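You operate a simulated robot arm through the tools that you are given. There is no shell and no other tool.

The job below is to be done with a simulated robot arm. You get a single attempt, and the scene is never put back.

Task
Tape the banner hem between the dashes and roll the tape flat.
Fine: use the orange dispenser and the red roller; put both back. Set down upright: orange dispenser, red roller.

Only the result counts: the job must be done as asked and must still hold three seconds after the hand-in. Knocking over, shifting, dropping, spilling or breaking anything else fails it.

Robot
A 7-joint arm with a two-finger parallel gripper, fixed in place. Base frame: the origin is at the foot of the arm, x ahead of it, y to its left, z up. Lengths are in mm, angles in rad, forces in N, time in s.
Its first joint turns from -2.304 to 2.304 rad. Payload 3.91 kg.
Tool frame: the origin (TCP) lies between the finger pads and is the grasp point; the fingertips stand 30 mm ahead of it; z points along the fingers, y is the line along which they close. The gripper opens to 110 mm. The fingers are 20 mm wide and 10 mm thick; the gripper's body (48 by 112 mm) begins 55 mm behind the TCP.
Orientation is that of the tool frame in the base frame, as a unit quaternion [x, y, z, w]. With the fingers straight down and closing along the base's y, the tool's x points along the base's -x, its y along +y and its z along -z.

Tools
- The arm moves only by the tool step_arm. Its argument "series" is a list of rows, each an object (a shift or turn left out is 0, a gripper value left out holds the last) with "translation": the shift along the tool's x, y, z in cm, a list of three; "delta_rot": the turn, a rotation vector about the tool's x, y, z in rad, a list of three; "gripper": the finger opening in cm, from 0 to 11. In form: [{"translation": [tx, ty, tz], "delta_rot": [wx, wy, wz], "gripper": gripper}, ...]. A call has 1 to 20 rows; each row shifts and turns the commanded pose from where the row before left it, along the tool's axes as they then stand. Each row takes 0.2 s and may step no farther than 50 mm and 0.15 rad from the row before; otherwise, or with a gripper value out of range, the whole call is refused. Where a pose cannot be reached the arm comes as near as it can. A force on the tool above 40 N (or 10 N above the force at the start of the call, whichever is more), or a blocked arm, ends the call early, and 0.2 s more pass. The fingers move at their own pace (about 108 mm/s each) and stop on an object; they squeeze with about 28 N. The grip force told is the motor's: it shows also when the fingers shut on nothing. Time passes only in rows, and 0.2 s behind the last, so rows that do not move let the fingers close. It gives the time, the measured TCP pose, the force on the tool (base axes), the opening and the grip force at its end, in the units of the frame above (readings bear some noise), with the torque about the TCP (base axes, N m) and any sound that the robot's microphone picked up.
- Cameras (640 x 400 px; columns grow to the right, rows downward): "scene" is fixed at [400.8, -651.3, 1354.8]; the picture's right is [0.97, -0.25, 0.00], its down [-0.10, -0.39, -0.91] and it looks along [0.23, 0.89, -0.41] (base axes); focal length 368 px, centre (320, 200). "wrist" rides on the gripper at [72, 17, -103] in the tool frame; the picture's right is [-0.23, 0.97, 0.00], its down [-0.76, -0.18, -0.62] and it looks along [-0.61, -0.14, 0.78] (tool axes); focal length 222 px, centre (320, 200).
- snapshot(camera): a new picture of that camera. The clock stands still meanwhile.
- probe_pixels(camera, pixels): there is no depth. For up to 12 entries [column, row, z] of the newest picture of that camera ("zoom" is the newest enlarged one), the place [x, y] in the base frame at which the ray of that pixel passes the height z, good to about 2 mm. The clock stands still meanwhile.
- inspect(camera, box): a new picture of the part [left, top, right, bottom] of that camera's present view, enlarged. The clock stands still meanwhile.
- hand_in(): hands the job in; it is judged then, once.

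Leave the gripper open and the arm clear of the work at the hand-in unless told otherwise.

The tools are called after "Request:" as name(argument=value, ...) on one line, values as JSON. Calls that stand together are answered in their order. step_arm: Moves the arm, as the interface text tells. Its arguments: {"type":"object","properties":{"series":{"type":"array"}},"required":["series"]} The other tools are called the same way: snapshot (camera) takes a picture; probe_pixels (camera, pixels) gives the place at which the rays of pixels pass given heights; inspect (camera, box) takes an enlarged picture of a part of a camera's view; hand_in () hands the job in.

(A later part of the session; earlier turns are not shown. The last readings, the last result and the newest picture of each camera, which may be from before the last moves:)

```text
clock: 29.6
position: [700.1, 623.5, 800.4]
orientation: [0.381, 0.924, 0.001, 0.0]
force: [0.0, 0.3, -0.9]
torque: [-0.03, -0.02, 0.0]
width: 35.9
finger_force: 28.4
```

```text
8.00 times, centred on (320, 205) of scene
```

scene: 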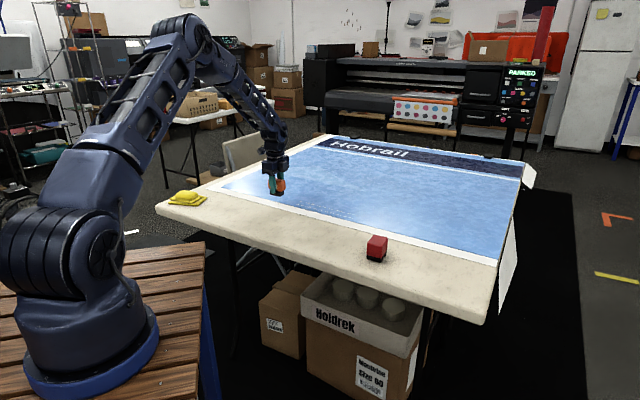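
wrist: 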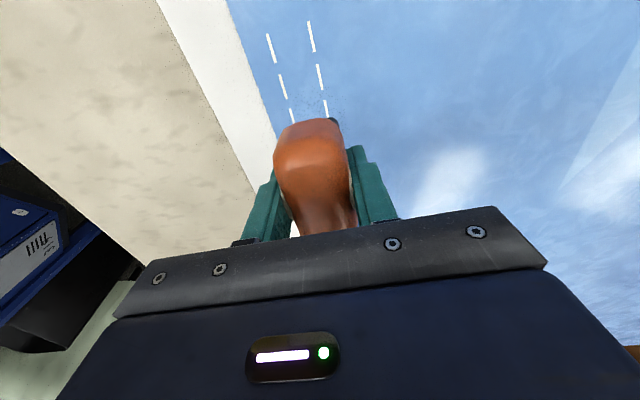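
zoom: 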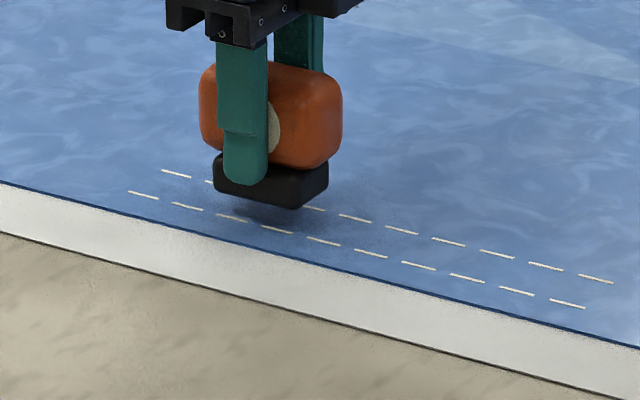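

The base's rear right corner shows near zoom (405,300). I'll enlarge the contact area further.

Request:
inspect(camera="wrist", box=[270, 100, 350, 150])

Request:
inspect(camera="scene", box=[296, 190, 328, 210])

```text
8.00 times, centred on (310, 125) of wrist
```

zoom: 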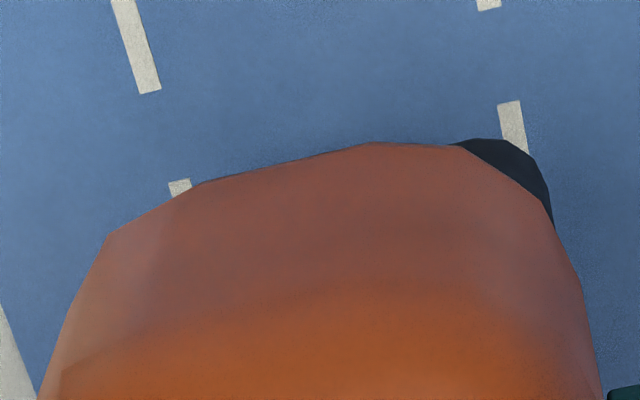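

```text
16.00 times, centred on (312, 200) of scene
```

zoom: 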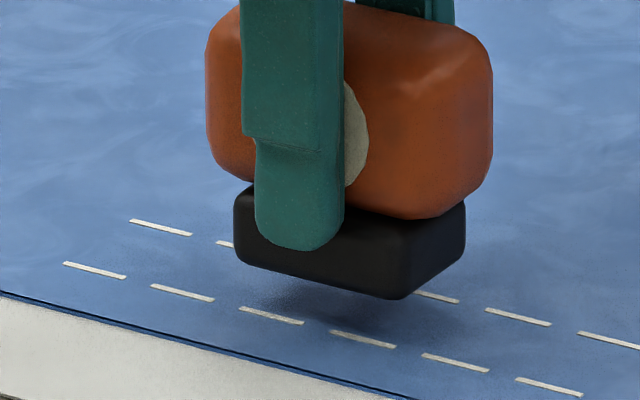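

The base fits the lane almost exactly (about 28 mm wide), with its centre near s = 935.3, t ≈ 51. I'll shift 0.5 mm inward and back along the lane to the start, staying about 11 mm above the banner.

Request:
step_arm(series=[{"translation": [0.3, -0.05, 0]}, {"translation": [0.6, 0, 0]}, {"translation": [0.8, 0, 0]}, {"translation": [0.8, 0, 0]}, {"translation": [0.8, 0, 0]}, {"translation": [0.8, 0, 0]}, {"translation": [0.8, 0, 0]}, {"translation": [0.8, 0, 0]}, {"translation": [0.7, 0, 0]}, {"translation": [0.4, 0, 0]}, {"translation": [0.17, 0, 0]}, {"translation": [0, 0, 0]}])

Request:
inspect(camera="scene", box=[276, 180, 340, 220])

Request:
inspect(camera="wrist", box=[220, 0, 380, 160])

```text
clock: 32.2
position: [650.9, 671.7, 798.5]
orientation: [0.382, 0.924, 0.0, 0.0]
force: [0.7, 0.0, -1.3]
torque: [0.0, 0.0, -0.04]
width: 35.6
finger_force: 27.5
```

```text
10.00 times, centred on (308, 200) of scene
```

zoom: 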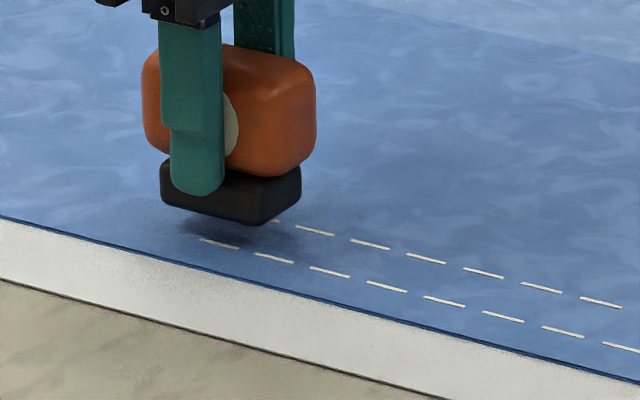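

```text
2.50 times, centred on (300, 80) of wrist
```

zoom: 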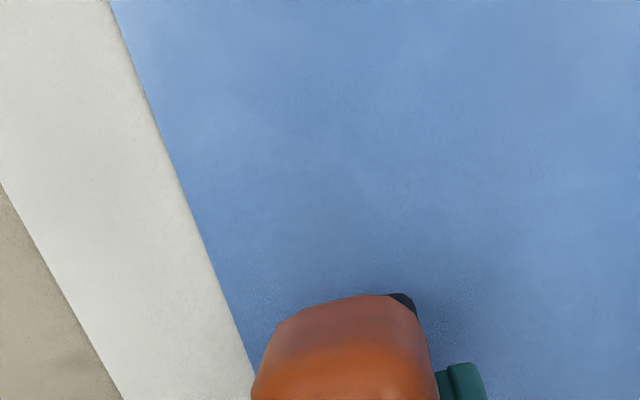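

The base centre is about 3–5 mm inside the dash start. I'll move 2 mm back and lower toward the banner in small steps, watching the force.

Request:
step_arm(series=[{"translation": [0.2, 0, 0]}, {"translation": [0, 0, 0.3]}, {"translation": [0, 0, 0.3]}, {"translation": [0, 0, 0.2]}, {"translation": [0, 0, 0]}])

Request:
inspect(camera="scene", box=[276, 180, 340, 220])

```text
clock: 33.4
position: [648.9, 673.1, 791.0]
orientation: [0.382, 0.924, 0.0, 0.001]
force: [-0.3, 0.8, -0.8]
torque: [-0.01, -0.01, -0.01]
width: 35.4
finger_force: 28.2
```

```text
10.00 times, centred on (308, 200) of scene
```

zoom: 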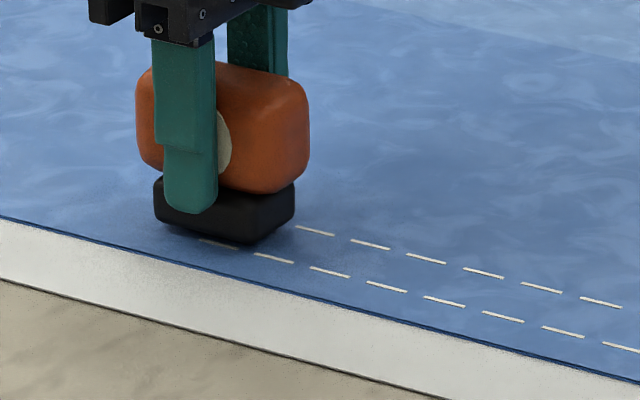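

The base sits just over the lane start. I'll lower 1 mm at a time.

Request:
step_arm(series=[{"translation": [0, 0, 0.1]}, {"translation": [0, 0, 0.1]}, {"translation": [0, 0, 0]}])

Request:
step_arm(series=[{"translation": [0, 0, 0.1]}, {"translation": [0, 0, 0]}])

```text
clock: 34.2
position: [648.8, 672.3, 788.6]
orientation: [0.382, 0.924, 0.0, 0.0]
force: [0.7, -0.2, -1.4]
torque: [-0.01, -0.05, 0.04]
width: 35.6
finger_force: 28.0
```

```text
clock: 34.8
position: [648.5, 672.5, 788.2]
orientation: [0.381, 0.924, 0.0, 0.0]
force: [-0.5, -0.8, 1.3]
torque: [-0.03, 0.05, 0.04]
width: 35.7
finger_force: 27.9
```

Contact starts here (+1.3 N), so the banner surface is at about 743.5. I'll press another 0.7 mm for a moderate force.

Request:
step_arm(series=[{"translation": [0, 0, 0.07]}, {"translation": [0, 0, 0]}])

```text
clock: 35.4
position: [648.0, 672.5, 787.5]
orientation: [0.382, 0.924, 0.0, 0.0]
force: [-2.1, -0.7, 7.5]
torque: [-0.09, 0.11, 0.01]
width: 35.6
finger_force: 27.7
```

Pressing with about 7.5 N. I'll drag 3 cm along the lane (tool −x) and look for tape.

Request:
step_arm(series=[{"translation": [-0.2, 0, 0]}, {"translation": [-0.3, 0, 0]}, {"translation": [-0.3, 0, 0]}, {"translation": [-0.3, 0, 0]}, {"translation": [-0.3, 0, 0]}, {"translation": [-0.3, 0, 0]}, {"translation": [-0.3, 0, 0]}, {"translation": [-0.3, 0, 0]}, {"translation": [-0.3, 0, 0]}, {"translation": [-0.3, 0, 0]}])

Request:
inspect(camera="wrist", box=[220, 0, 380, 160])

Request:
inspect(camera="scene", box=[276, 180, 340, 220])

```text
clock: 37.6
position: [669.5, 651.0, 787.4]
orientation: [0.382, 0.924, 0.0, 0.001]
force: [-1.2, -0.1, 3.0]
torque: [0.04, 0.03, -0.02]
width: 35.8
finger_force: 28.3
```

```text
2.50 times, centred on (300, 80) of wrist
```

zoom: 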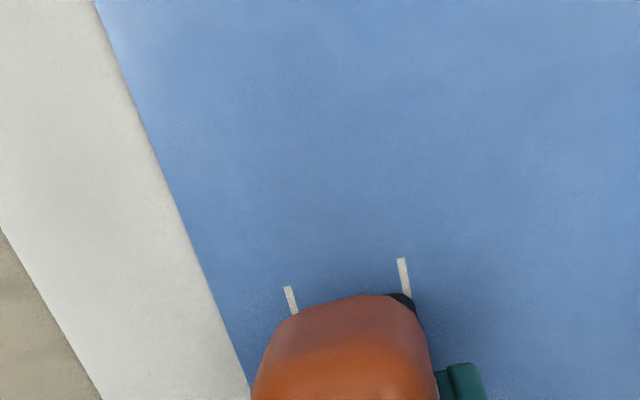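

```text
10.00 times, centred on (308, 200) of scene
```

zoom: 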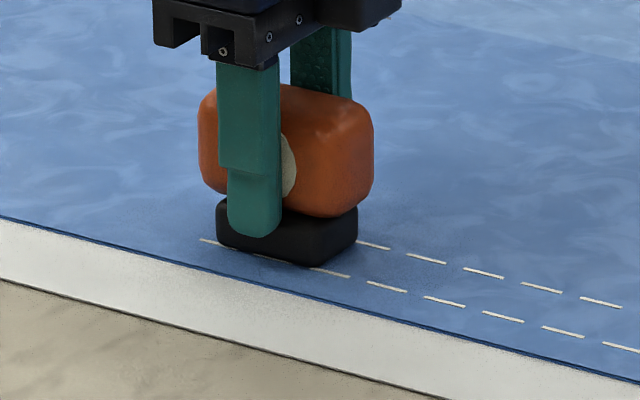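

No tape is visible yet and the force fell to 3 N. I'll press 0.5 mm more and drag another 2 cm to check whether tape appears.

Request:
step_arm(series=[{"translation": [0, 0, 0.05]}, {"translation": [-0.3, 0, 0]}, {"translation": [-0.3, 0, 0]}, {"translation": [-0.3, 0, 0]}, {"translation": [-0.3, 0, 0]}, {"translation": [-0.3, 0, 0]}, {"translation": [-0.3, 0, 0]}, {"translation": [-0.2, 0, 0]}])

Request:
inspect(camera="wrist", box=[220, 0, 380, 160])

Request:
inspect(camera="scene", box=[276, 180, 340, 220])

```text
clock: 39.4
position: [682.5, 638.8, 786.8]
orientation: [0.382, 0.924, -0.001, 0.0]
force: [-1.7, 3.2, 8.0]
torque: [0.07, 0.08, 0.0]
width: 35.7
finger_force: 27.8
```

```text
2.50 times, centred on (300, 80) of wrist
```

zoom: 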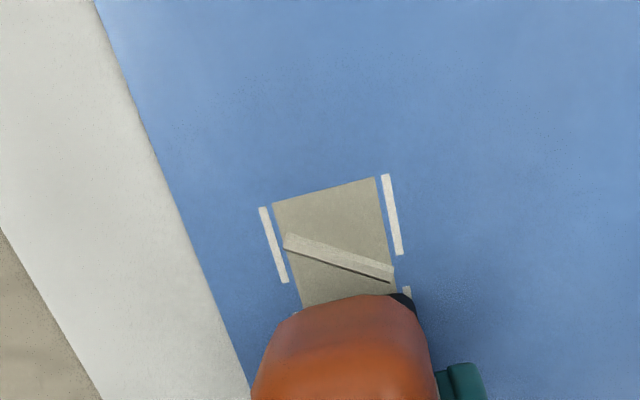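

```text
10.00 times, centred on (308, 200) of scene
```

zoom: 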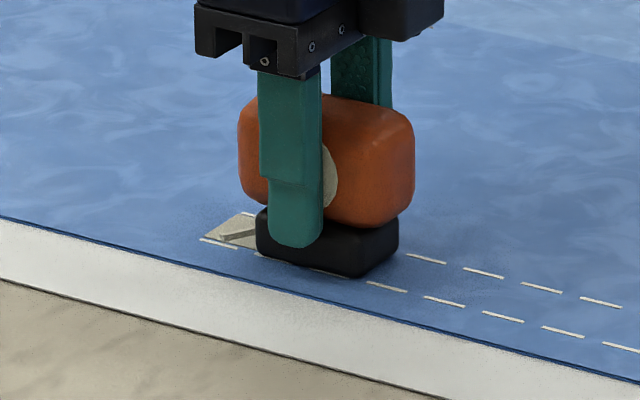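

Tape has appeared: it starts level with the first dashes and lies centred between them, with a crease that the roller can flatten. The force is 8 N. I'll keep dragging along the lane.

Request:
step_arm(series=[{"translation": [-0.3, 0, 0]}, {"translation": [-0.35, 0, 0]}, {"translation": [-0.35, 0, 0]}, {"translation": [-0.35, 0, 0]}, {"translation": [-0.35, 0, 0]}, {"translation": [-0.35, 0, 0]}, {"translation": [-0.35, 0, 0]}, {"translation": [-0.35, 0, 0]}, {"translation": [-0.35, 0, 0]}, {"translation": [-0.35, 0, 0]}])

Request:
inspect(camera="wrist", box=[220, 0, 380, 160])

```text
clock: 41.6
position: [707.1, 613.6, 785.6]
orientation: [0.382, 0.924, 0.0, 0.0]
force: [-4.9, 3.0, 16.0]
torque: [-0.01, 0.01, -0.01]
width: 35.3
finger_force: 28.3
```

```text
2.50 times, centred on (300, 80) of wrist
```

zoom: 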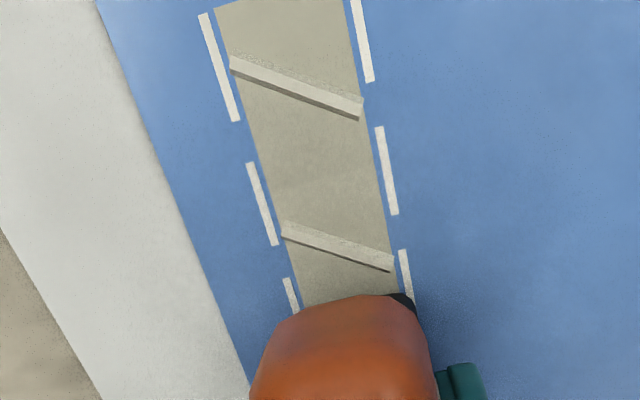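

The tape continues centred, with creases at intervals. The force rose to 16 N, so I'll ease up 0.7 mm and continue.

Request:
step_arm(series=[{"translation": [-0.2, 0, -0.04]}, {"translation": [-0.35, 0, -0.03]}, {"translation": [-0.35, 0, 0]}, {"translation": [-0.35, 0, 0]}, {"translation": [-0.35, 0, 0]}, {"translation": [-0.35, 0, 0]}, {"translation": [-0.35, 0, 0]}])

Request:
inspect(camera="wrist", box=[220, 0, 380, 160])

Request:
inspect(camera="scene", box=[286, 180, 366, 230])

```text
clock: 43.2
position: [723.8, 596.9, 787.6]
orientation: [0.382, 0.924, 0.0, 0.0]
force: [-0.6, 0.3, -0.8]
torque: [-0.01, 0.02, 0.02]
width: 35.6
finger_force: 27.6
```

```text
2.50 times, centred on (300, 80) of wrist
```

zoom: 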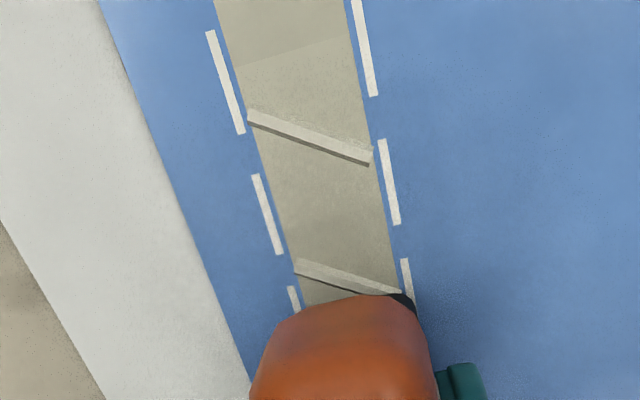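

```text
8.00 times, centred on (326, 205) of scene
```

zoom: 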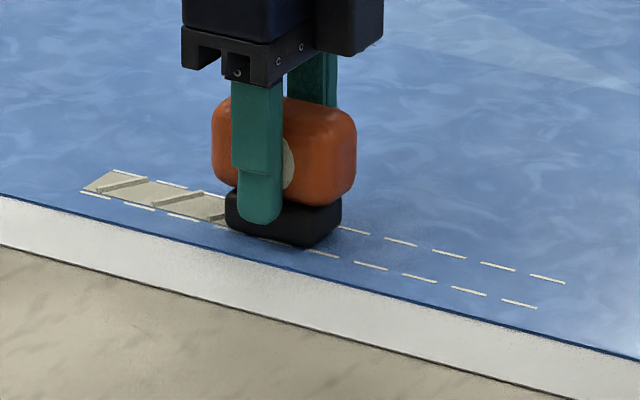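

The reading is −0.8 N, so the contact is probably lost or just barely there. I'll press down again here by 0.4 mm and read the force.

Request:
step_arm(series=[{"translation": [0, 0, 0.04]}, {"translation": [0, 0, 0]}])

```text
clock: 43.8
position: [724.0, 597.0, 787.7]
orientation: [0.382, 0.924, 0.001, 0.0]
force: [-0.4, 0.6, -1.8]
torque: [-0.03, 0.02, -0.01]
width: 35.7
finger_force: 27.8
```

Request:
step_arm(series=[{"translation": [0, 0, 0.04]}, {"translation": [0, 0, 0]}])

```text
clock: 44.4
position: [724.7, 596.6, 787.0]
orientation: [0.382, 0.924, 0.0, 0.001]
force: [0.0, 0.3, -1.4]
torque: [0.02, -0.03, 0.0]
width: 35.7
finger_force: 28.0
```

Still no contact. I'll continue lowering in small steps.

Request:
step_arm(series=[{"translation": [0, 0, 0.05]}, {"translation": [0, 0, 0]}])

Request:
step_arm(series=[{"translation": [0, 0, 0.05]}, {"translation": [0, 0, 0]}])

```text
clock: 45.0
position: [724.3, 597.6, 786.2]
orientation: [0.382, 0.924, 0.0, 0.0]
force: [1.1, -0.3, 3.6]
torque: [-0.18, -0.09, -0.01]
width: 35.5
finger_force: 28.1
```

```text
clock: 45.6
position: [724.0, 598.7, 785.8]
orientation: [0.382, 0.924, 0.0, -0.001]
force: [-2.0, -4.3, 16.0]
torque: [-0.36, -0.08, -0.04]
width: 35.7
finger_force: 28.5
```

The force is 16 N now, and it responds steeply, around 20 N/mm. I'll ease 0.2 mm and continue in shorter drags with a reading each time.

Request:
step_arm(series=[{"translation": [-0.2, 0, -0.02]}, {"translation": [-0.3, 0, 0]}, {"translation": [-0.3, 0, 0]}, {"translation": [-0.3, 0, 0]}])

Request:
step_arm(series=[{"translation": [-0.3, 0, 0]}, {"translation": [-0.3, 0, 0]}, {"translation": [-0.3, 0, 0]}, {"translation": [-0.3, 0, 0]}])

Request:
inspect(camera="wrist", box=[220, 0, 380, 160])

```text
clock: 46.6
position: [731.5, 589.0, 786.4]
orientation: [0.382, 0.924, 0.001, 0.001]
force: [-3.3, 5.4, 16.7]
torque: [0.02, 0.06, 0.0]
width: 35.6
finger_force: 28.1
```

```text
clock: 47.6
position: [740.0, 580.8, 785.6]
orientation: [0.382, 0.924, 0.0, 0.0]
force: [-3.8, 3.3, 15.5]
torque: [0.04, -0.01, -0.01]
width: 35.7
finger_force: 28.1
```

```text
2.50 times, centred on (300, 80) of wrist
```

zoom: 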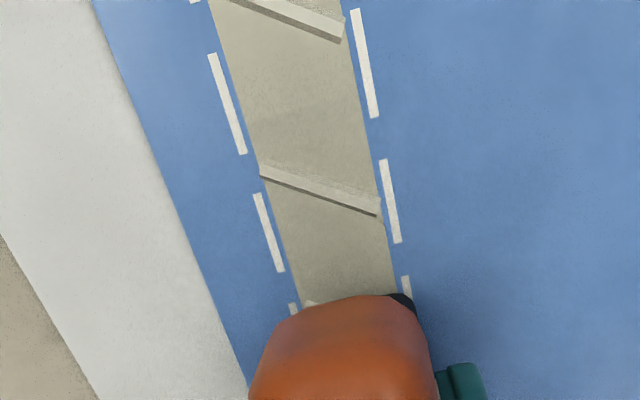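

The tape is continuous through the stretch where contact was lost. The force is steady at about 15 N. I'll continue.

Request:
step_arm(series=[{"translation": [-0.3, 0, -0.01]}, {"translation": [-0.35, 0, 0]}, {"translation": [-0.35, 0, 0]}, {"translation": [-0.35, 0, 0]}, {"translation": [-0.35, 0, 0]}, {"translation": [-0.3, 0, 0]}])

Request:
step_arm(series=[{"translation": [-0.3, 0, 0]}, {"translation": [-0.35, 0, 0]}, {"translation": [-0.35, 0, 0]}, {"translation": [-0.35, 0, 0]}, {"translation": [-0.35, 0, 0]}, {"translation": [-0.3, 0, 0]}])

Request:
inspect(camera="wrist", box=[220, 0, 380, 160])

```text
clock: 49.0
position: [754.9, 567.7, 785.1]
orientation: [0.381, 0.925, 0.0, 0.0]
force: [-0.7, -0.1, 2.5]
torque: [-0.03, -0.03, 0.0]
width: 35.5
finger_force: 28.1
```

```text
clock: 50.4
position: [767.2, 553.7, 785.8]
orientation: [0.382, 0.924, 0.0, 0.0]
force: [-0.4, 1.0, 5.5]
torque: [-0.09, -0.02, 0.01]
width: 35.7
finger_force: 28.1
```

```text
2.50 times, centred on (300, 80) of wrist
```

zoom: 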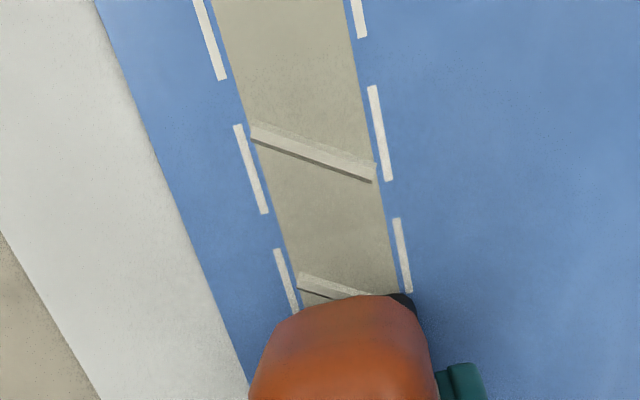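

Contact persists (5.5 N) and the tape stays centred. I'll press 0.15 mm more and continue.

Request:
step_arm(series=[{"translation": [-0.3, 0, 0.015]}, {"translation": [-0.35, 0, 0]}, {"translation": [-0.35, 0, 0]}, {"translation": [-0.35, 0, 0]}, {"translation": [-0.35, 0, 0]}, {"translation": [-0.3, 0, 0]}])

Request:
step_arm(series=[{"translation": [-0.3, 0, 0]}, {"translation": [-0.35, 0, 0]}, {"translation": [-0.35, 0, 0]}, {"translation": [-0.35, 0, 0]}, {"translation": [-0.35, 0, 0]}, {"translation": [-0.3, 0, 0]}])

Request:
inspect(camera="wrist", box=[220, 0, 380, 160])

Request:
inspect(camera="scene", box=[306, 180, 386, 230])

```text
clock: 51.8
position: [783.7, 539.1, 786.4]
orientation: [0.382, 0.924, -0.001, 0.0]
force: [-0.8, 1.1, 3.2]
torque: [-0.05, -0.06, 0.01]
width: 35.5
finger_force: 28.0
```

```text
clock: 53.2
position: [797.3, 524.6, 784.7]
orientation: [0.381, 0.924, 0.0, 0.0]
force: [-1.9, 2.3, 11.1]
torque: [-0.02, 0.0, -0.04]
width: 35.7
finger_force: 28.0
```

```text
2.50 times, centred on (300, 80) of wrist
```

zoom: 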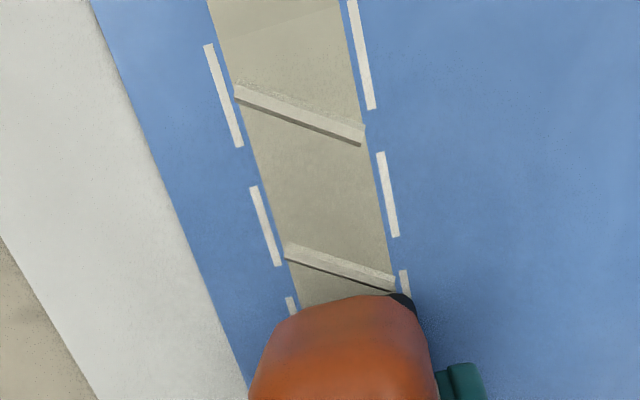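

```text
8.00 times, centred on (346, 205) of scene
```

zoom: 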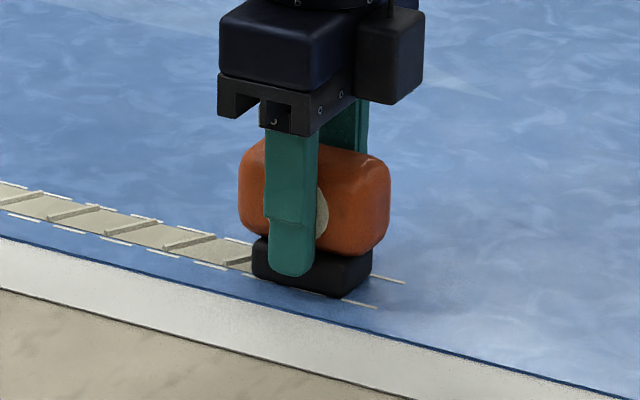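

The last dash pair ends just ahead of the dispenser. I'll probe the dashes visible now to fix the dash spacing and hence the lane's end.

Request:
inspect(camera="wrist", box=[220, 0, 380, 160])

Request:
probe_pixels(camera="zoom", pixels=[[208, 45, 743], [240, 147, 743], [253, 187, 743], [279, 266, 743], [289, 297, 743], [372, 109, 743], [380, 152, 743], [396, 237, 743], [403, 270, 743]])

```text
2.50 times, centred on (300, 80) of wrist
```

zoom: 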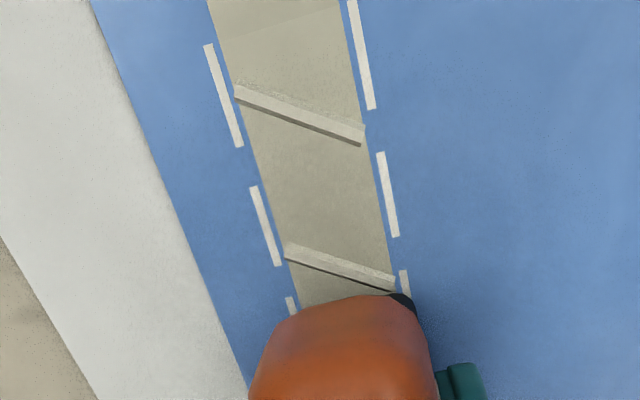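

```text
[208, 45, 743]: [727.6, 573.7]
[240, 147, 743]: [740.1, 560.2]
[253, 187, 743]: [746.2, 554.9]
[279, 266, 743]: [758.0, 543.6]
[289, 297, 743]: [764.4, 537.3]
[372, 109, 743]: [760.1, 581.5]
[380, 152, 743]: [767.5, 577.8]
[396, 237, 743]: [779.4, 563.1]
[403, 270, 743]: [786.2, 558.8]
```

Dash spacing is 25.9 mm, so the lane ends at t ≈ 230 (250 mm long). I have dragged 209.5 mm, so about 40 mm remain. I'll continue in two parts.

Request:
step_arm(series=[{"translation": [-0.3, 0, 0]}, {"translation": [-0.35, 0, 0]}, {"translation": [-0.35, 0, 0]}, {"translation": [-0.35, 0, 0]}, {"translation": [-0.35, 0, 0]}, {"translation": [-0.3, 0, 0]}])

Request:
inspect(camera="scene", box=[322, 190, 386, 230])

Request:
inspect(camera="wrist", box=[220, 0, 380, 160])

```text
clock: 54.6
position: [810.0, 509.5, 785.7]
orientation: [0.382, 0.924, 0.0, 0.0]
force: [-1.0, 0.1, 2.9]
torque: [-0.05, -0.04, 0.0]
width: 35.9
finger_force: 27.9
```

```text
10.00 times, centred on (354, 210) of scene
```

zoom: 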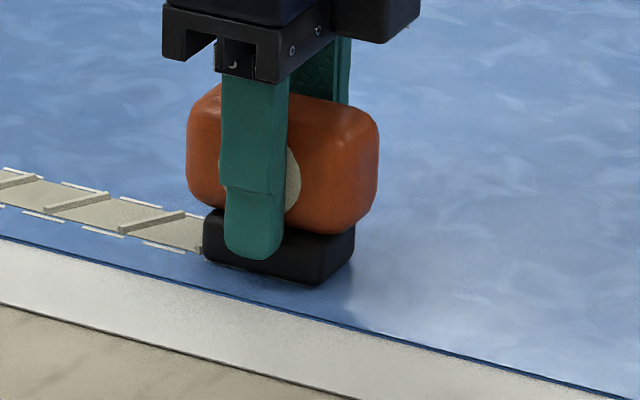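

```text
2.50 times, centred on (300, 80) of wrist
```

zoom: 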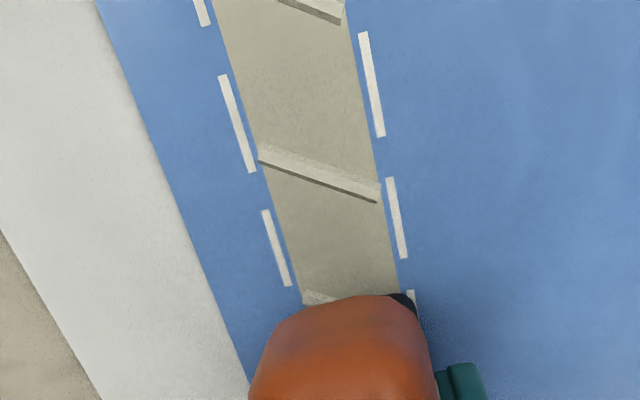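

The base covers the last dashes; its centre is still about 20 mm short of the lane end. I'll drag the last 20 mm.

Request:
step_arm(series=[{"translation": [-0.3, 0, 0.015]}, {"translation": [-0.35, 0, 0]}, {"translation": [-0.35, 0, 0]}, {"translation": [-0.35, 0, 0]}, {"translation": [-0.35, 0, 0]}, {"translation": [-0.3, 0, 0]}, {"translation": [0, 0, 0]}])

Request:
inspect(camera="scene", box=[322, 190, 386, 230])

Request:
inspect(camera="wrist", box=[220, 0, 380, 160])

```text
clock: 56.2
position: [825.3, 497.5, 786.9]
orientation: [0.381, 0.924, -0.001, 0.001]
force: [-0.4, 0.5, -1.7]
torque: [-0.01, 0.04, -0.02]
width: 35.8
finger_force: 27.7
```

```text
10.00 times, centred on (354, 210) of scene
```

zoom: 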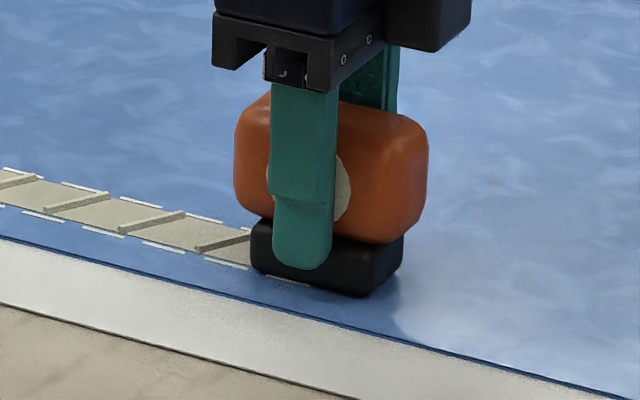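

```text
2.50 times, centred on (300, 80) of wrist
```

zoom: 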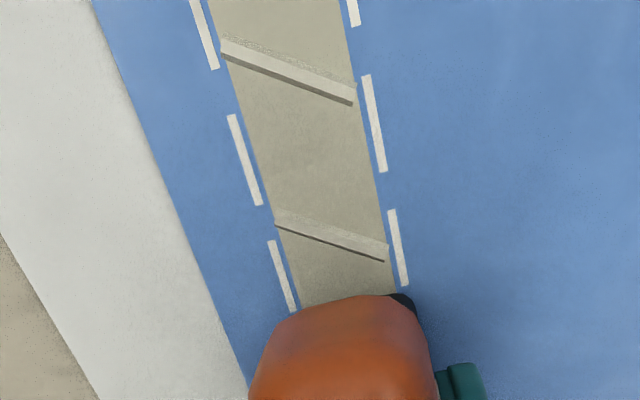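

The base centre is at the lane end, but contact seems lost (−1.7 N). I'll lower gently until contact returns before lifting off.

Request:
step_arm(series=[{"translation": [0, 0, 0.05]}, {"translation": [0, 0, 0]}])

Request:
step_arm(series=[{"translation": [0, 0, 0.04]}, {"translation": [0, 0, 0]}])

```text
clock: 56.8
position: [824.4, 496.9, 785.7]
orientation: [0.382, 0.924, -0.001, 0.0]
force: [-0.4, -0.3, -2.1]
torque: [0.02, -0.03, -0.05]
width: 35.7
finger_force: 28.2
```

```text
clock: 57.4
position: [825.3, 496.8, 785.3]
orientation: [0.381, 0.925, 0.0, 0.0]
force: [-1.5, 0.1, 1.5]
torque: [-0.06, -0.02, 0.02]
width: 35.5
finger_force: 28.3
```

Contact is back (+1.5 N). I'll press 0.3 mm more, then lift off slowly by about 1 cm and look at the tape end.

Request:
step_arm(series=[{"translation": [0, 0, 0.03]}, {"translation": [0, 0, 0]}])

Request:
step_arm(series=[{"translation": [0, 0, -0.1]}, {"translation": [0, 0, -0.2]}, {"translation": [0, 0, -0.4]}, {"translation": [0, 0, -0.5]}, {"translation": [0, 0, -0.5]}, {"translation": [0, 0, -0.5]}, {"translation": [0, 0, -0.4]}, {"translation": [0, 0, 0]}])

Request:
inspect(camera="scene", box=[322, 190, 386, 230])

Request:
snapshot(camera="wrist")

```text
clock: 58.0
position: [823.9, 497.2, 786.4]
orientation: [0.382, 0.924, 0.001, -0.001]
force: [-2.1, 0.2, 9.9]
torque: [-0.13, 0.06, -0.02]
width: 35.6
finger_force: 27.7
```

```text
clock: 59.8
position: [824.9, 497.1, 810.1]
orientation: [0.382, 0.924, -0.001, 0.0]
force: [-0.6, -0.7, -0.9]
torque: [0.02, 0.01, -0.02]
width: 35.4
finger_force: 28.5
```

```text
10.00 times, centred on (354, 210) of scene
```

zoom: 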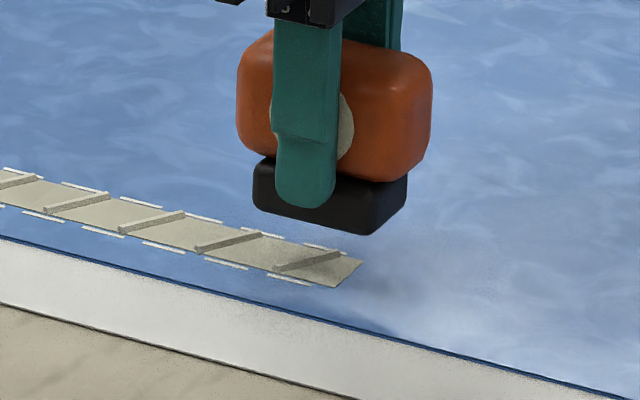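

```text
taken
```

wrist: 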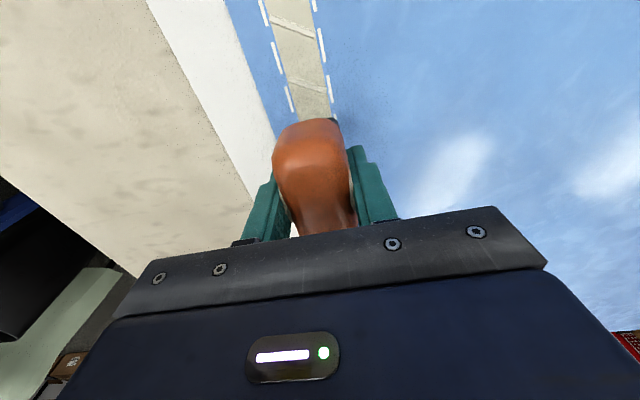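

The tape now ends at scene zoom (335,288)/(363,258), while the last dashes end at about (311,284)/(345,252), so the tail runs a few millimetres past. I'll measure this precisely.

Request:
inspect(camera="scene", box=[338, 205, 370, 225])

```text
16.00 times, centred on (354, 215) of scene
```

zoom: 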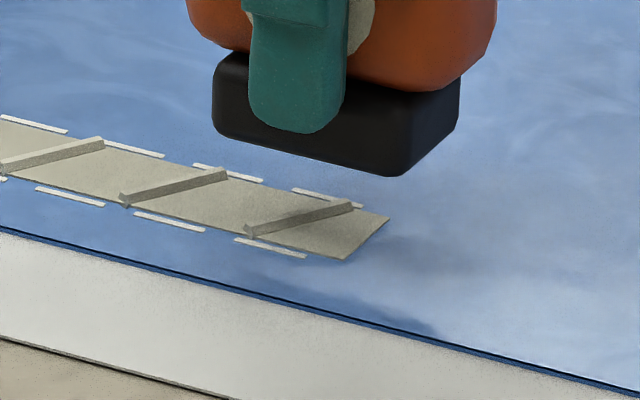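

Request:
probe_pixels(camera="zoom", pixels=[[345, 260, 744], [389, 218, 744], [306, 256, 744], [363, 207, 744], [234, 239, 744], [292, 190, 744], [134, 213, 744], [193, 165, 744]])

```text
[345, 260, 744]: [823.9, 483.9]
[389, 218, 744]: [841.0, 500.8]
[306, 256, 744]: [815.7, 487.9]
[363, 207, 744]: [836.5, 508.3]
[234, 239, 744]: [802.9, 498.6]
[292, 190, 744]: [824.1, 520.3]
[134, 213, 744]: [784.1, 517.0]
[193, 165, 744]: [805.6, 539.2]
```

The tape overshoots the last dashes by about 8.6 mm, which cannot be undone. Next I'll return the dispenser: raise it, then travel back to its original spot.

Request:
step_arm(series=[{"translation": [0, 0, -0.3]}, {"translation": [0, 0, -0.5]}, {"translation": [0, 0, -0.5]}, {"translation": [0, 0, -0.6]}, {"translation": [0, 0, -0.6]}, {"translation": [0, 0, -0.5]}, {"translation": [0.354, -0.186, 0]}, {"translation": [0.708, -0.373, 0]}, {"translation": [1.062, -0.559, 0]}, {"translation": [1.062, -0.559, 0]}, {"translation": [1.062, -0.559, 0]}, {"translation": [1.062, -0.559, 0]}, {"translation": [1.062, -0.559, 0]}, {"translation": [1.062, -0.559, 0]}, {"translation": [1.062, -0.559, 0]}, {"translation": [1.062, -0.559, 0]}, {"translation": [1.062, -0.559, 0]}, {"translation": [1.062, -0.559, 0]}, {"translation": [0.885, -0.466, 0]}, {"translation": [0.5, -0.263, 0]}])

Request:
snapshot(camera="scene")

```text
clock: 64.0
position: [683.3, 539.8, 839.6]
orientation: [0.382, 0.924, 0.0, 0.0]
force: [0.4, 0.6, -0.6]
torque: [-0.03, 0.01, -0.02]
width: 35.5
finger_force: 28.0
```

```text
taken
```

scene: 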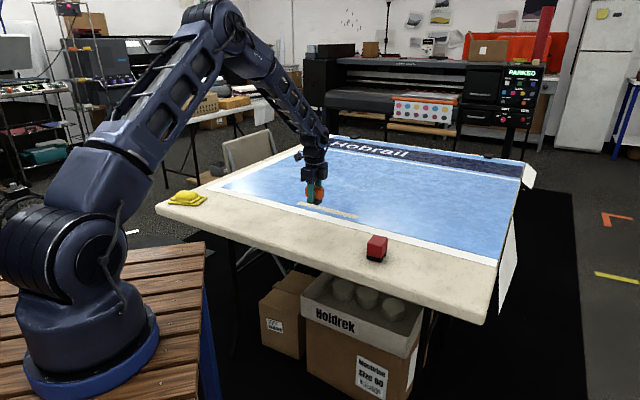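

Still held well. Continuing back toward (394.6,631.2).

Request:
step_arm(series=[{"translation": [0.355, -0.184, 0]}, {"translation": [0.71, -0.369, 0]}, {"translation": [1.154, -0.599, 0]}, {"translation": [1.154, -0.599, 0]}, {"translation": [1.154, -0.599, 0]}, {"translation": [1.154, -0.599, 0]}, {"translation": [1.154, -0.599, 0]}, {"translation": [1.154, -0.599, 0]}, {"translation": [1.154, -0.599, 0]}, {"translation": [1.154, -0.599, 0]}, {"translation": [1.154, -0.599, 0]}, {"translation": [1.154, -0.599, 0]}, {"translation": [1.154, -0.599, 0]}, {"translation": [1.154, -0.599, 0]}, {"translation": [1.154, -0.599, 0]}, {"translation": [1.154, -0.599, 0]}, {"translation": [1.154, -0.599, 0]}, {"translation": [1.154, -0.599, 0]}, {"translation": [1.154, -0.599, 0]}, {"translation": [1.154, -0.599, 0]}])

Request:
step_arm(series=[{"translation": [1.154, -0.599, 0]}, {"translation": [1.154, -0.599, 0]}, {"translation": [1.066, -0.553, 0]}, {"translation": [0.799, -0.415, 0]}, {"translation": [0.533, -0.277, 0]}, {"translation": [0.355, -0.184, 0]}, {"translation": [0, 0, 0]}])

Request:
snapshot(camera="wrist")

```text
clock: 68.2
position: [448.7, 613.0, 838.6]
orientation: [0.382, 0.924, 0.0, 0.0]
force: [1.0, 0.1, -0.8]
torque: [-0.02, 0.02, 0.01]
width: 35.6
finger_force: 28.1
```

```text
clock: 69.8
position: [395.7, 630.9, 840.7]
orientation: [0.382, 0.924, 0.0, 0.0]
force: [0.2, 0.2, -0.3]
torque: [-0.01, -0.01, 0.01]
width: 35.7
finger_force: 28.6
```

```text
taken
```

wrist: 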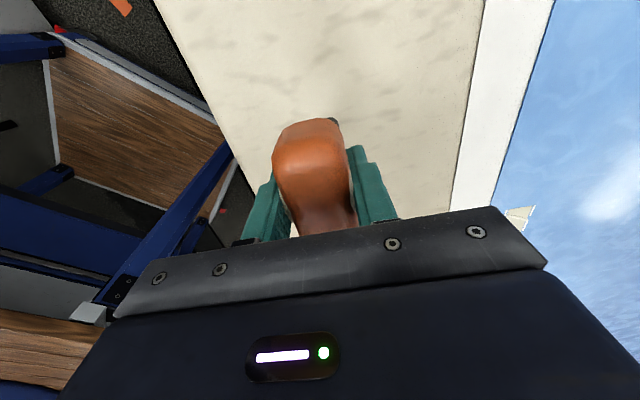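

Back above the original spot. I'll turn the tool back by −1.572 rad to the pick-up yaw.

Request:
step_arm(series=[{"delta_rot": [0, 0, -0.052]}, {"delta_rot": [0, 0, -0.08]}, {"delta_rot": [0, 0, -0.08]}, {"delta_rot": [0, 0, -0.08]}, {"delta_rot": [0, 0, -0.08]}, {"delta_rot": [0, 0, -0.08]}, {"delta_rot": [0, 0, -0.08]}, {"delta_rot": [0, 0, -0.08]}, {"delta_rot": [0, 0, -0.08]}, {"delta_rot": [0, 0, -0.08]}, {"delta_rot": [0, 0, -0.08]}, {"delta_rot": [0, 0, -0.08]}, {"delta_rot": [0, 0, -0.08]}, {"delta_rot": [0, 0, -0.08]}, {"delta_rot": [0, 0, -0.08]}, {"delta_rot": [0, 0, -0.08]}, {"delta_rot": [0, 0, -0.08]}, {"delta_rot": [0, 0, -0.08]}, {"delta_rot": [0, 0, -0.08]}, {"delta_rot": [0, 0, -0.08]}])

Request:
step_arm(series=[{"translation": [0, 0, 0.3]}, {"translation": [0, 0, 0.6]}, {"translation": [0, 0, 0.7]}, {"translation": [0, 0, 0.7]}, {"translation": [0, 0, 0.7]}, {"translation": [0, 0, 0.7]}, {"translation": [0, 0, 0.5]}, {"translation": [0, 0, 0.3]}, {"translation": [0, 0, 0]}])

Request:
inspect(camera="scene", box=[205, 185, 269, 225])

```text
clock: 74.0
position: [394.2, 630.5, 840.2]
orientation: [-0.383, 0.924, 0.0, 0.001]
force: [0.3, -0.6, -1.6]
torque: [0.0, 0.01, -0.01]
width: 35.7
finger_force: 28.6
```

```text
clock: 76.0
position: [396.8, 629.2, 796.2]
orientation: [-0.384, 0.923, 0.0, 0.0]
force: [0.6, 0.8, -1.3]
torque: [0.01, 0.01, 0.0]
width: 35.9
finger_force: 28.5
```

```text
10.00 times, centred on (237, 205) of scene
```

zoom: 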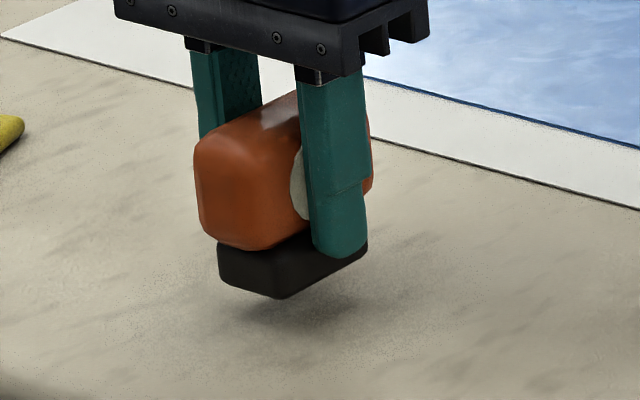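

The dispenser hangs about 12 mm above its old spot. I'll lower 9 mm, then in 1 mm steps until contact.

Request:
step_arm(series=[{"translation": [0, 0, 0.3]}, {"translation": [0, 0, 0.3]}, {"translation": [0, 0, 0.2]}, {"translation": [0, 0, 0.1]}, {"translation": [0, 0, 0]}])

Request:
step_arm(series=[{"translation": [0, 0, 0.1]}, {"translation": [0, 0, 0]}])

```text
clock: 77.2
position: [395.0, 630.3, 785.7]
orientation: [-0.383, 0.924, 0.0, 0.0]
force: [0.3, -1.3, -0.8]
torque: [0.02, 0.01, -0.02]
width: 35.5
finger_force: 27.8
```

```text
clock: 77.8
position: [396.2, 628.6, 785.9]
orientation: [-0.383, 0.924, 0.001, -0.001]
force: [-0.6, 0.7, -1.2]
torque: [0.01, 0.01, 0.01]
width: 35.8
finger_force: 27.7
```

Request:
step_arm(series=[{"translation": [0, 0, 0.1]}, {"translation": [0, 0, 0]}])

Request:
step_arm(series=[{"translation": [0, 0, 0.05]}, {"translation": [0, 0, 0]}])

```text
clock: 78.4
position: [395.6, 630.1, 785.5]
orientation: [-0.384, 0.923, 0.0, 0.0]
force: [-0.7, -0.2, -2.0]
torque: [0.0, -0.01, 0.01]
width: 35.7
finger_force: 27.6
```

```text
clock: 79.0
position: [395.1, 629.4, 782.8]
orientation: [-0.383, 0.924, 0.0, -0.001]
force: [0.0, -0.4, -1.2]
torque: [0.02, -0.02, 0.03]
width: 35.8
finger_force: 28.1
```

No contact yet. I'll continue in half-millimetre steps.

Request:
step_arm(series=[{"translation": [0, 0, 0.05]}, {"translation": [0, 0, 0]}])

Request:
step_arm(series=[{"translation": [0, 0, 0.05]}, {"translation": [0, 0, 0]}])

Request:
inspect(camera="scene", box=[205, 185, 269, 225])

```text
clock: 79.6
position: [394.8, 629.6, 782.4]
orientation: [-0.383, 0.924, 0.0, 0.0]
force: [0.4, -0.1, -0.9]
torque: [-0.02, -0.01, -0.02]
width: 35.8
finger_force: 28.6
```

```text
clock: 80.2
position: [396.5, 630.1, 783.0]
orientation: [-0.384, 0.923, 0.0, 0.0]
force: [-0.3, -2.5, 5.0]
torque: [-0.07, -0.03, 0.03]
width: 35.7
finger_force: 27.9
```

```text
10.00 times, centred on (237, 205) of scene
```

zoom: 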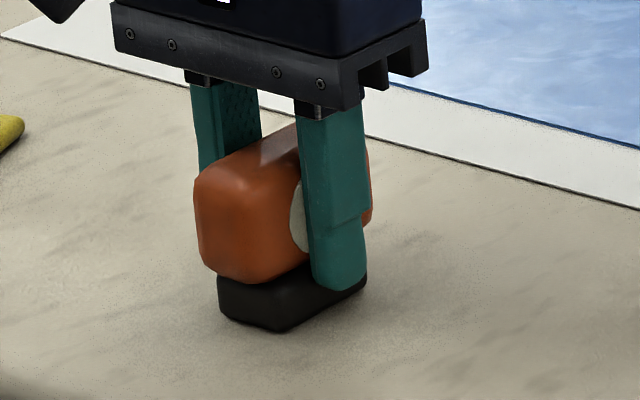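

The dispenser stands on the table (+5 N) at its original place (bottom corner at scene (233,218.1)). I'll open the fingers and rise straight up.

Request:
step_arm(series=[{"gripper": 6.5}, {"gripper": 6.5}, {"gripper": 6.5}, {"translation": [0, 0, -0.5]}, {"translation": [0, 0, -1.5]}, {"translation": [0, 0, -2.5]}, {"translation": [0, 0, -3.0]}, {"translation": [0, 0, -3.0]}, {"translation": [0, 0, 0]}])

Request:
inspect(camera="scene", box=[205, 185, 269, 225])

Request:
inspect(camera="scene", box=[286, 185, 366, 235])

```text
clock: 82.2
position: [395.9, 629.2, 888.7]
orientation: [-0.384, 0.923, 0.0, 0.0]
force: [-0.3, -0.4, 0.1]
torque: [0.01, -0.03, -0.01]
width: 65.0
finger_force: 0.0
```

```text
10.00 times, centred on (237, 205) of scene
```

zoom: 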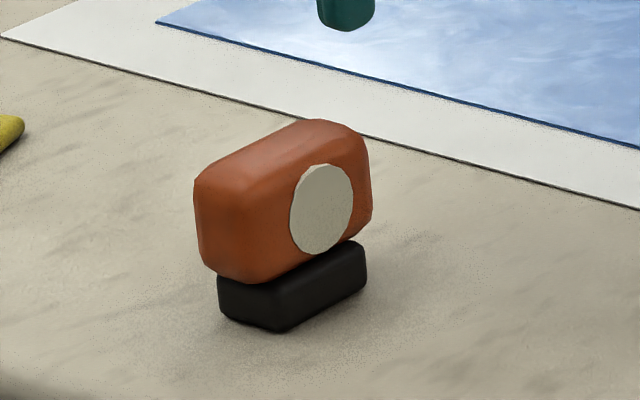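

```text
8.00 times, centred on (326, 210) of scene
```

zoom: 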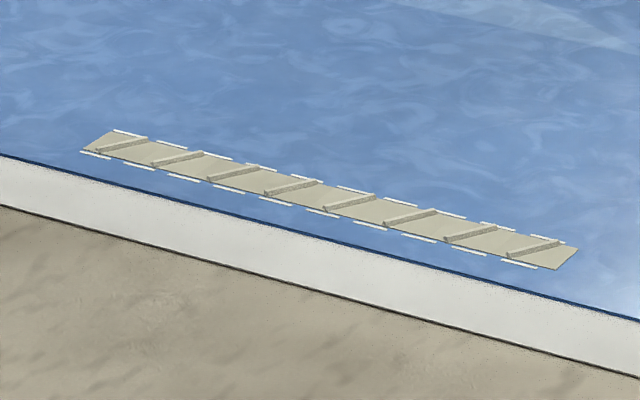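

The dispenser stands upright back at its place, and the tape lies in the lane with eight creases. Now the roller: I'll move over to above it, around (805,240), at a safe height.

Request:
step_arm(series=[{"translation": [0, -2.0, -1.0]}, {"translation": [-0.1, -4.0, 0]}, {"translation": [-0.15, -4.7, 0]}, {"translation": [-0.15, -4.7, 0]}, {"translation": [-0.15, -4.7, 0]}, {"translation": [-0.15, -4.7, 0]}, {"translation": [-0.15, -4.7, 0]}, {"translation": [-0.15, -4.7, 0]}, {"translation": [-0.15, -4.7, 0]}, {"translation": [-0.15, -4.7, 0]}, {"translation": [0, -4.7, 0]}, {"translation": [0, -4.0, 0]}, {"translation": [0, -3.0, 0]}, {"translation": [0, -1.1, 0]}, {"translation": [0, 0, 0]}])

Request:
snapshot(camera="wrist")

Request:
snapshot(camera="scene")

```text
clock: 85.4
position: [806.8, 241.7, 899.0]
orientation: [-0.384, 0.923, 0.0, 0.001]
force: [-0.5, 0.6, 0.7]
torque: [-0.01, 0.0, -0.02]
width: 64.9
finger_force: 0.0
```

```text
taken
```

wrist: 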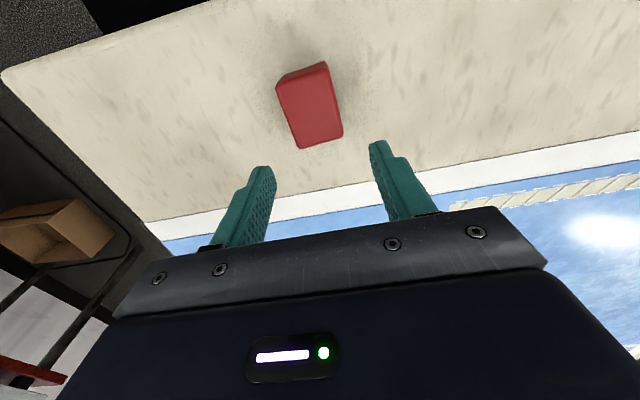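

```text
taken
```

scene: 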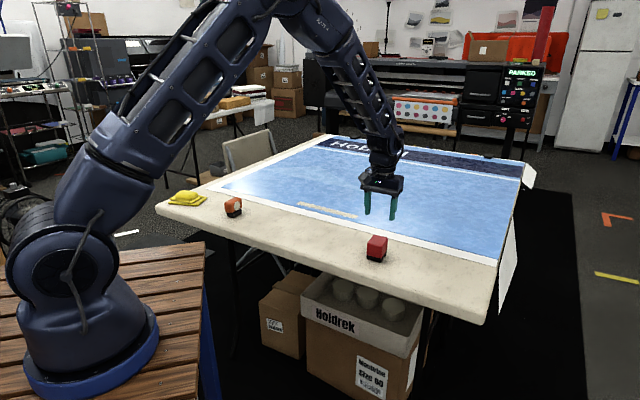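

The roller's top shows at wrist (310,105). I'll enlarge it.

Request:
inspect(camera="wrist", box=[260, 50, 360, 160])

Request:
inspect(camera="scene", box=[352, 225, 400, 270])

```text
3.64 times, centred on (310, 105) of wrist
```

zoom: 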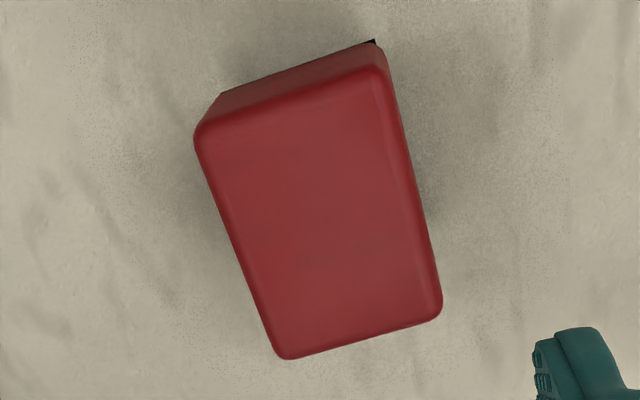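

```text
8.89 times, centred on (376, 248) of scene
```

zoom: 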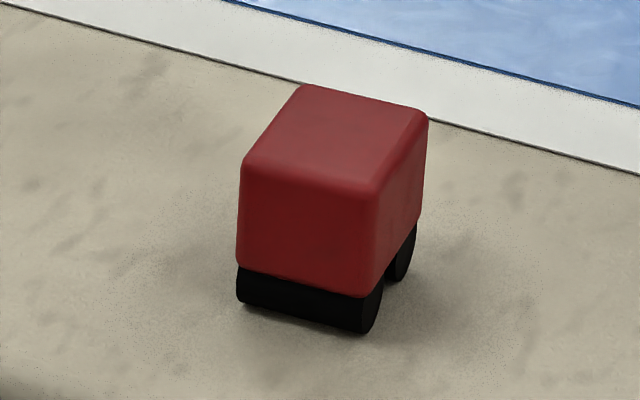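

I'll triangulate the roller's top corners using both enlarged views, starting with the scene one (newest zoom), then the wrist one.

Request:
probe_pixels(camera="zoom", pixels=[[243, 166, 790], [378, 194, 790], [301, 86, 790], [428, 114, 790], [243, 166, 800], [378, 194, 800], [301, 86, 800], [428, 114, 800], [237, 300, 740], [370, 332, 740], [412, 275, 745]])

Request:
probe_pixels(camera="wrist", pixels=[[276.2, 87.7, 790], [328.4, 69.2, 790], [343.3, 134.7, 790], [299.5, 148.2, 790], [276.2, 87.7, 800], [328.4, 69.2, 800], [343.3, 134.7, 800], [299.5, 148.2, 800]])

```text
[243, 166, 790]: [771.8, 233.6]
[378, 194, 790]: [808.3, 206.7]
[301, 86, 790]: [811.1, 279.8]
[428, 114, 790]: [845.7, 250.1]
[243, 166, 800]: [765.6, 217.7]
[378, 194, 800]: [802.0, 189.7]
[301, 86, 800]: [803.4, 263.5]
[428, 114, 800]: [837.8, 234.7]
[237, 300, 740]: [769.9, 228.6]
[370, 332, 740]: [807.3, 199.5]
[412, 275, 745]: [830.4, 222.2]
```

```text
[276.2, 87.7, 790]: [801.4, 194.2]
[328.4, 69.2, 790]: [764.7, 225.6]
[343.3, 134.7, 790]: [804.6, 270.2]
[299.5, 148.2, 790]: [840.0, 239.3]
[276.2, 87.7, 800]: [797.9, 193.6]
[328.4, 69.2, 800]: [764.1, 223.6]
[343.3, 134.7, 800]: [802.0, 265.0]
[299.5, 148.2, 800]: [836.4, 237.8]
```

The roller's top is at z ≈ 797, its centre about (801,231), with its axes turned about 4.5° from the dispenser's (yaw ≈ 49.5°). Its sides are 45 mm apart. I'll align above it and descend to z ≈ 840.

Request:
step_arm(series=[{"translation": [1.17, -0.35, 0], "gripper": 8}, {"delta_rot": [0, 0, -0.078]}, {"translation": [0, 0, 2.5]}, {"translation": [0, 0, 2.4]}, {"translation": [0, 0, 1.0]}, {"translation": [0, 0, 0]}])

Request:
inspect(camera="wrist", box=[230, 75, 410, 225])

Request:
inspect(camera="scene", box=[346, 210, 410, 270])

```text
clock: 86.8
position: [798.6, 230.5, 837.7]
orientation: [-0.419, 0.908, 0.0, 0.0]
force: [0.5, 0.4, -0.4]
torque: [0.02, -0.01, -0.01]
width: 80.1
finger_force: 0.1
```

```text
2.67 times, centred on (320, 150) of wrist
```

zoom: 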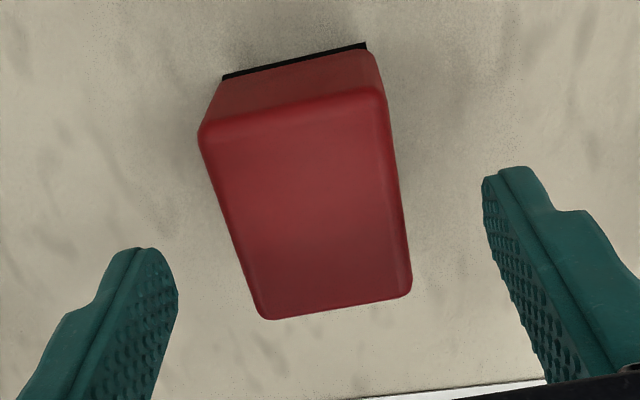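

```text
6.67 times, centred on (378, 240) of scene
```

zoom: 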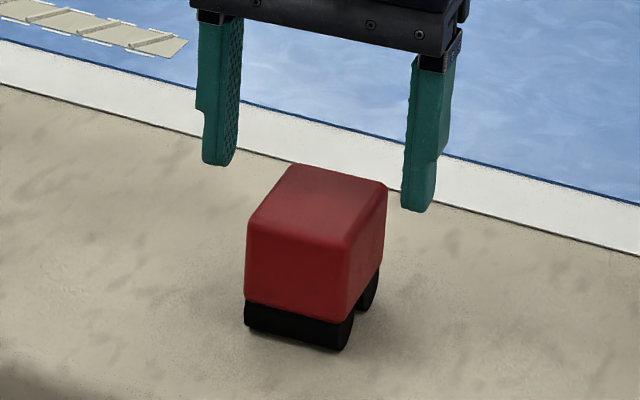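

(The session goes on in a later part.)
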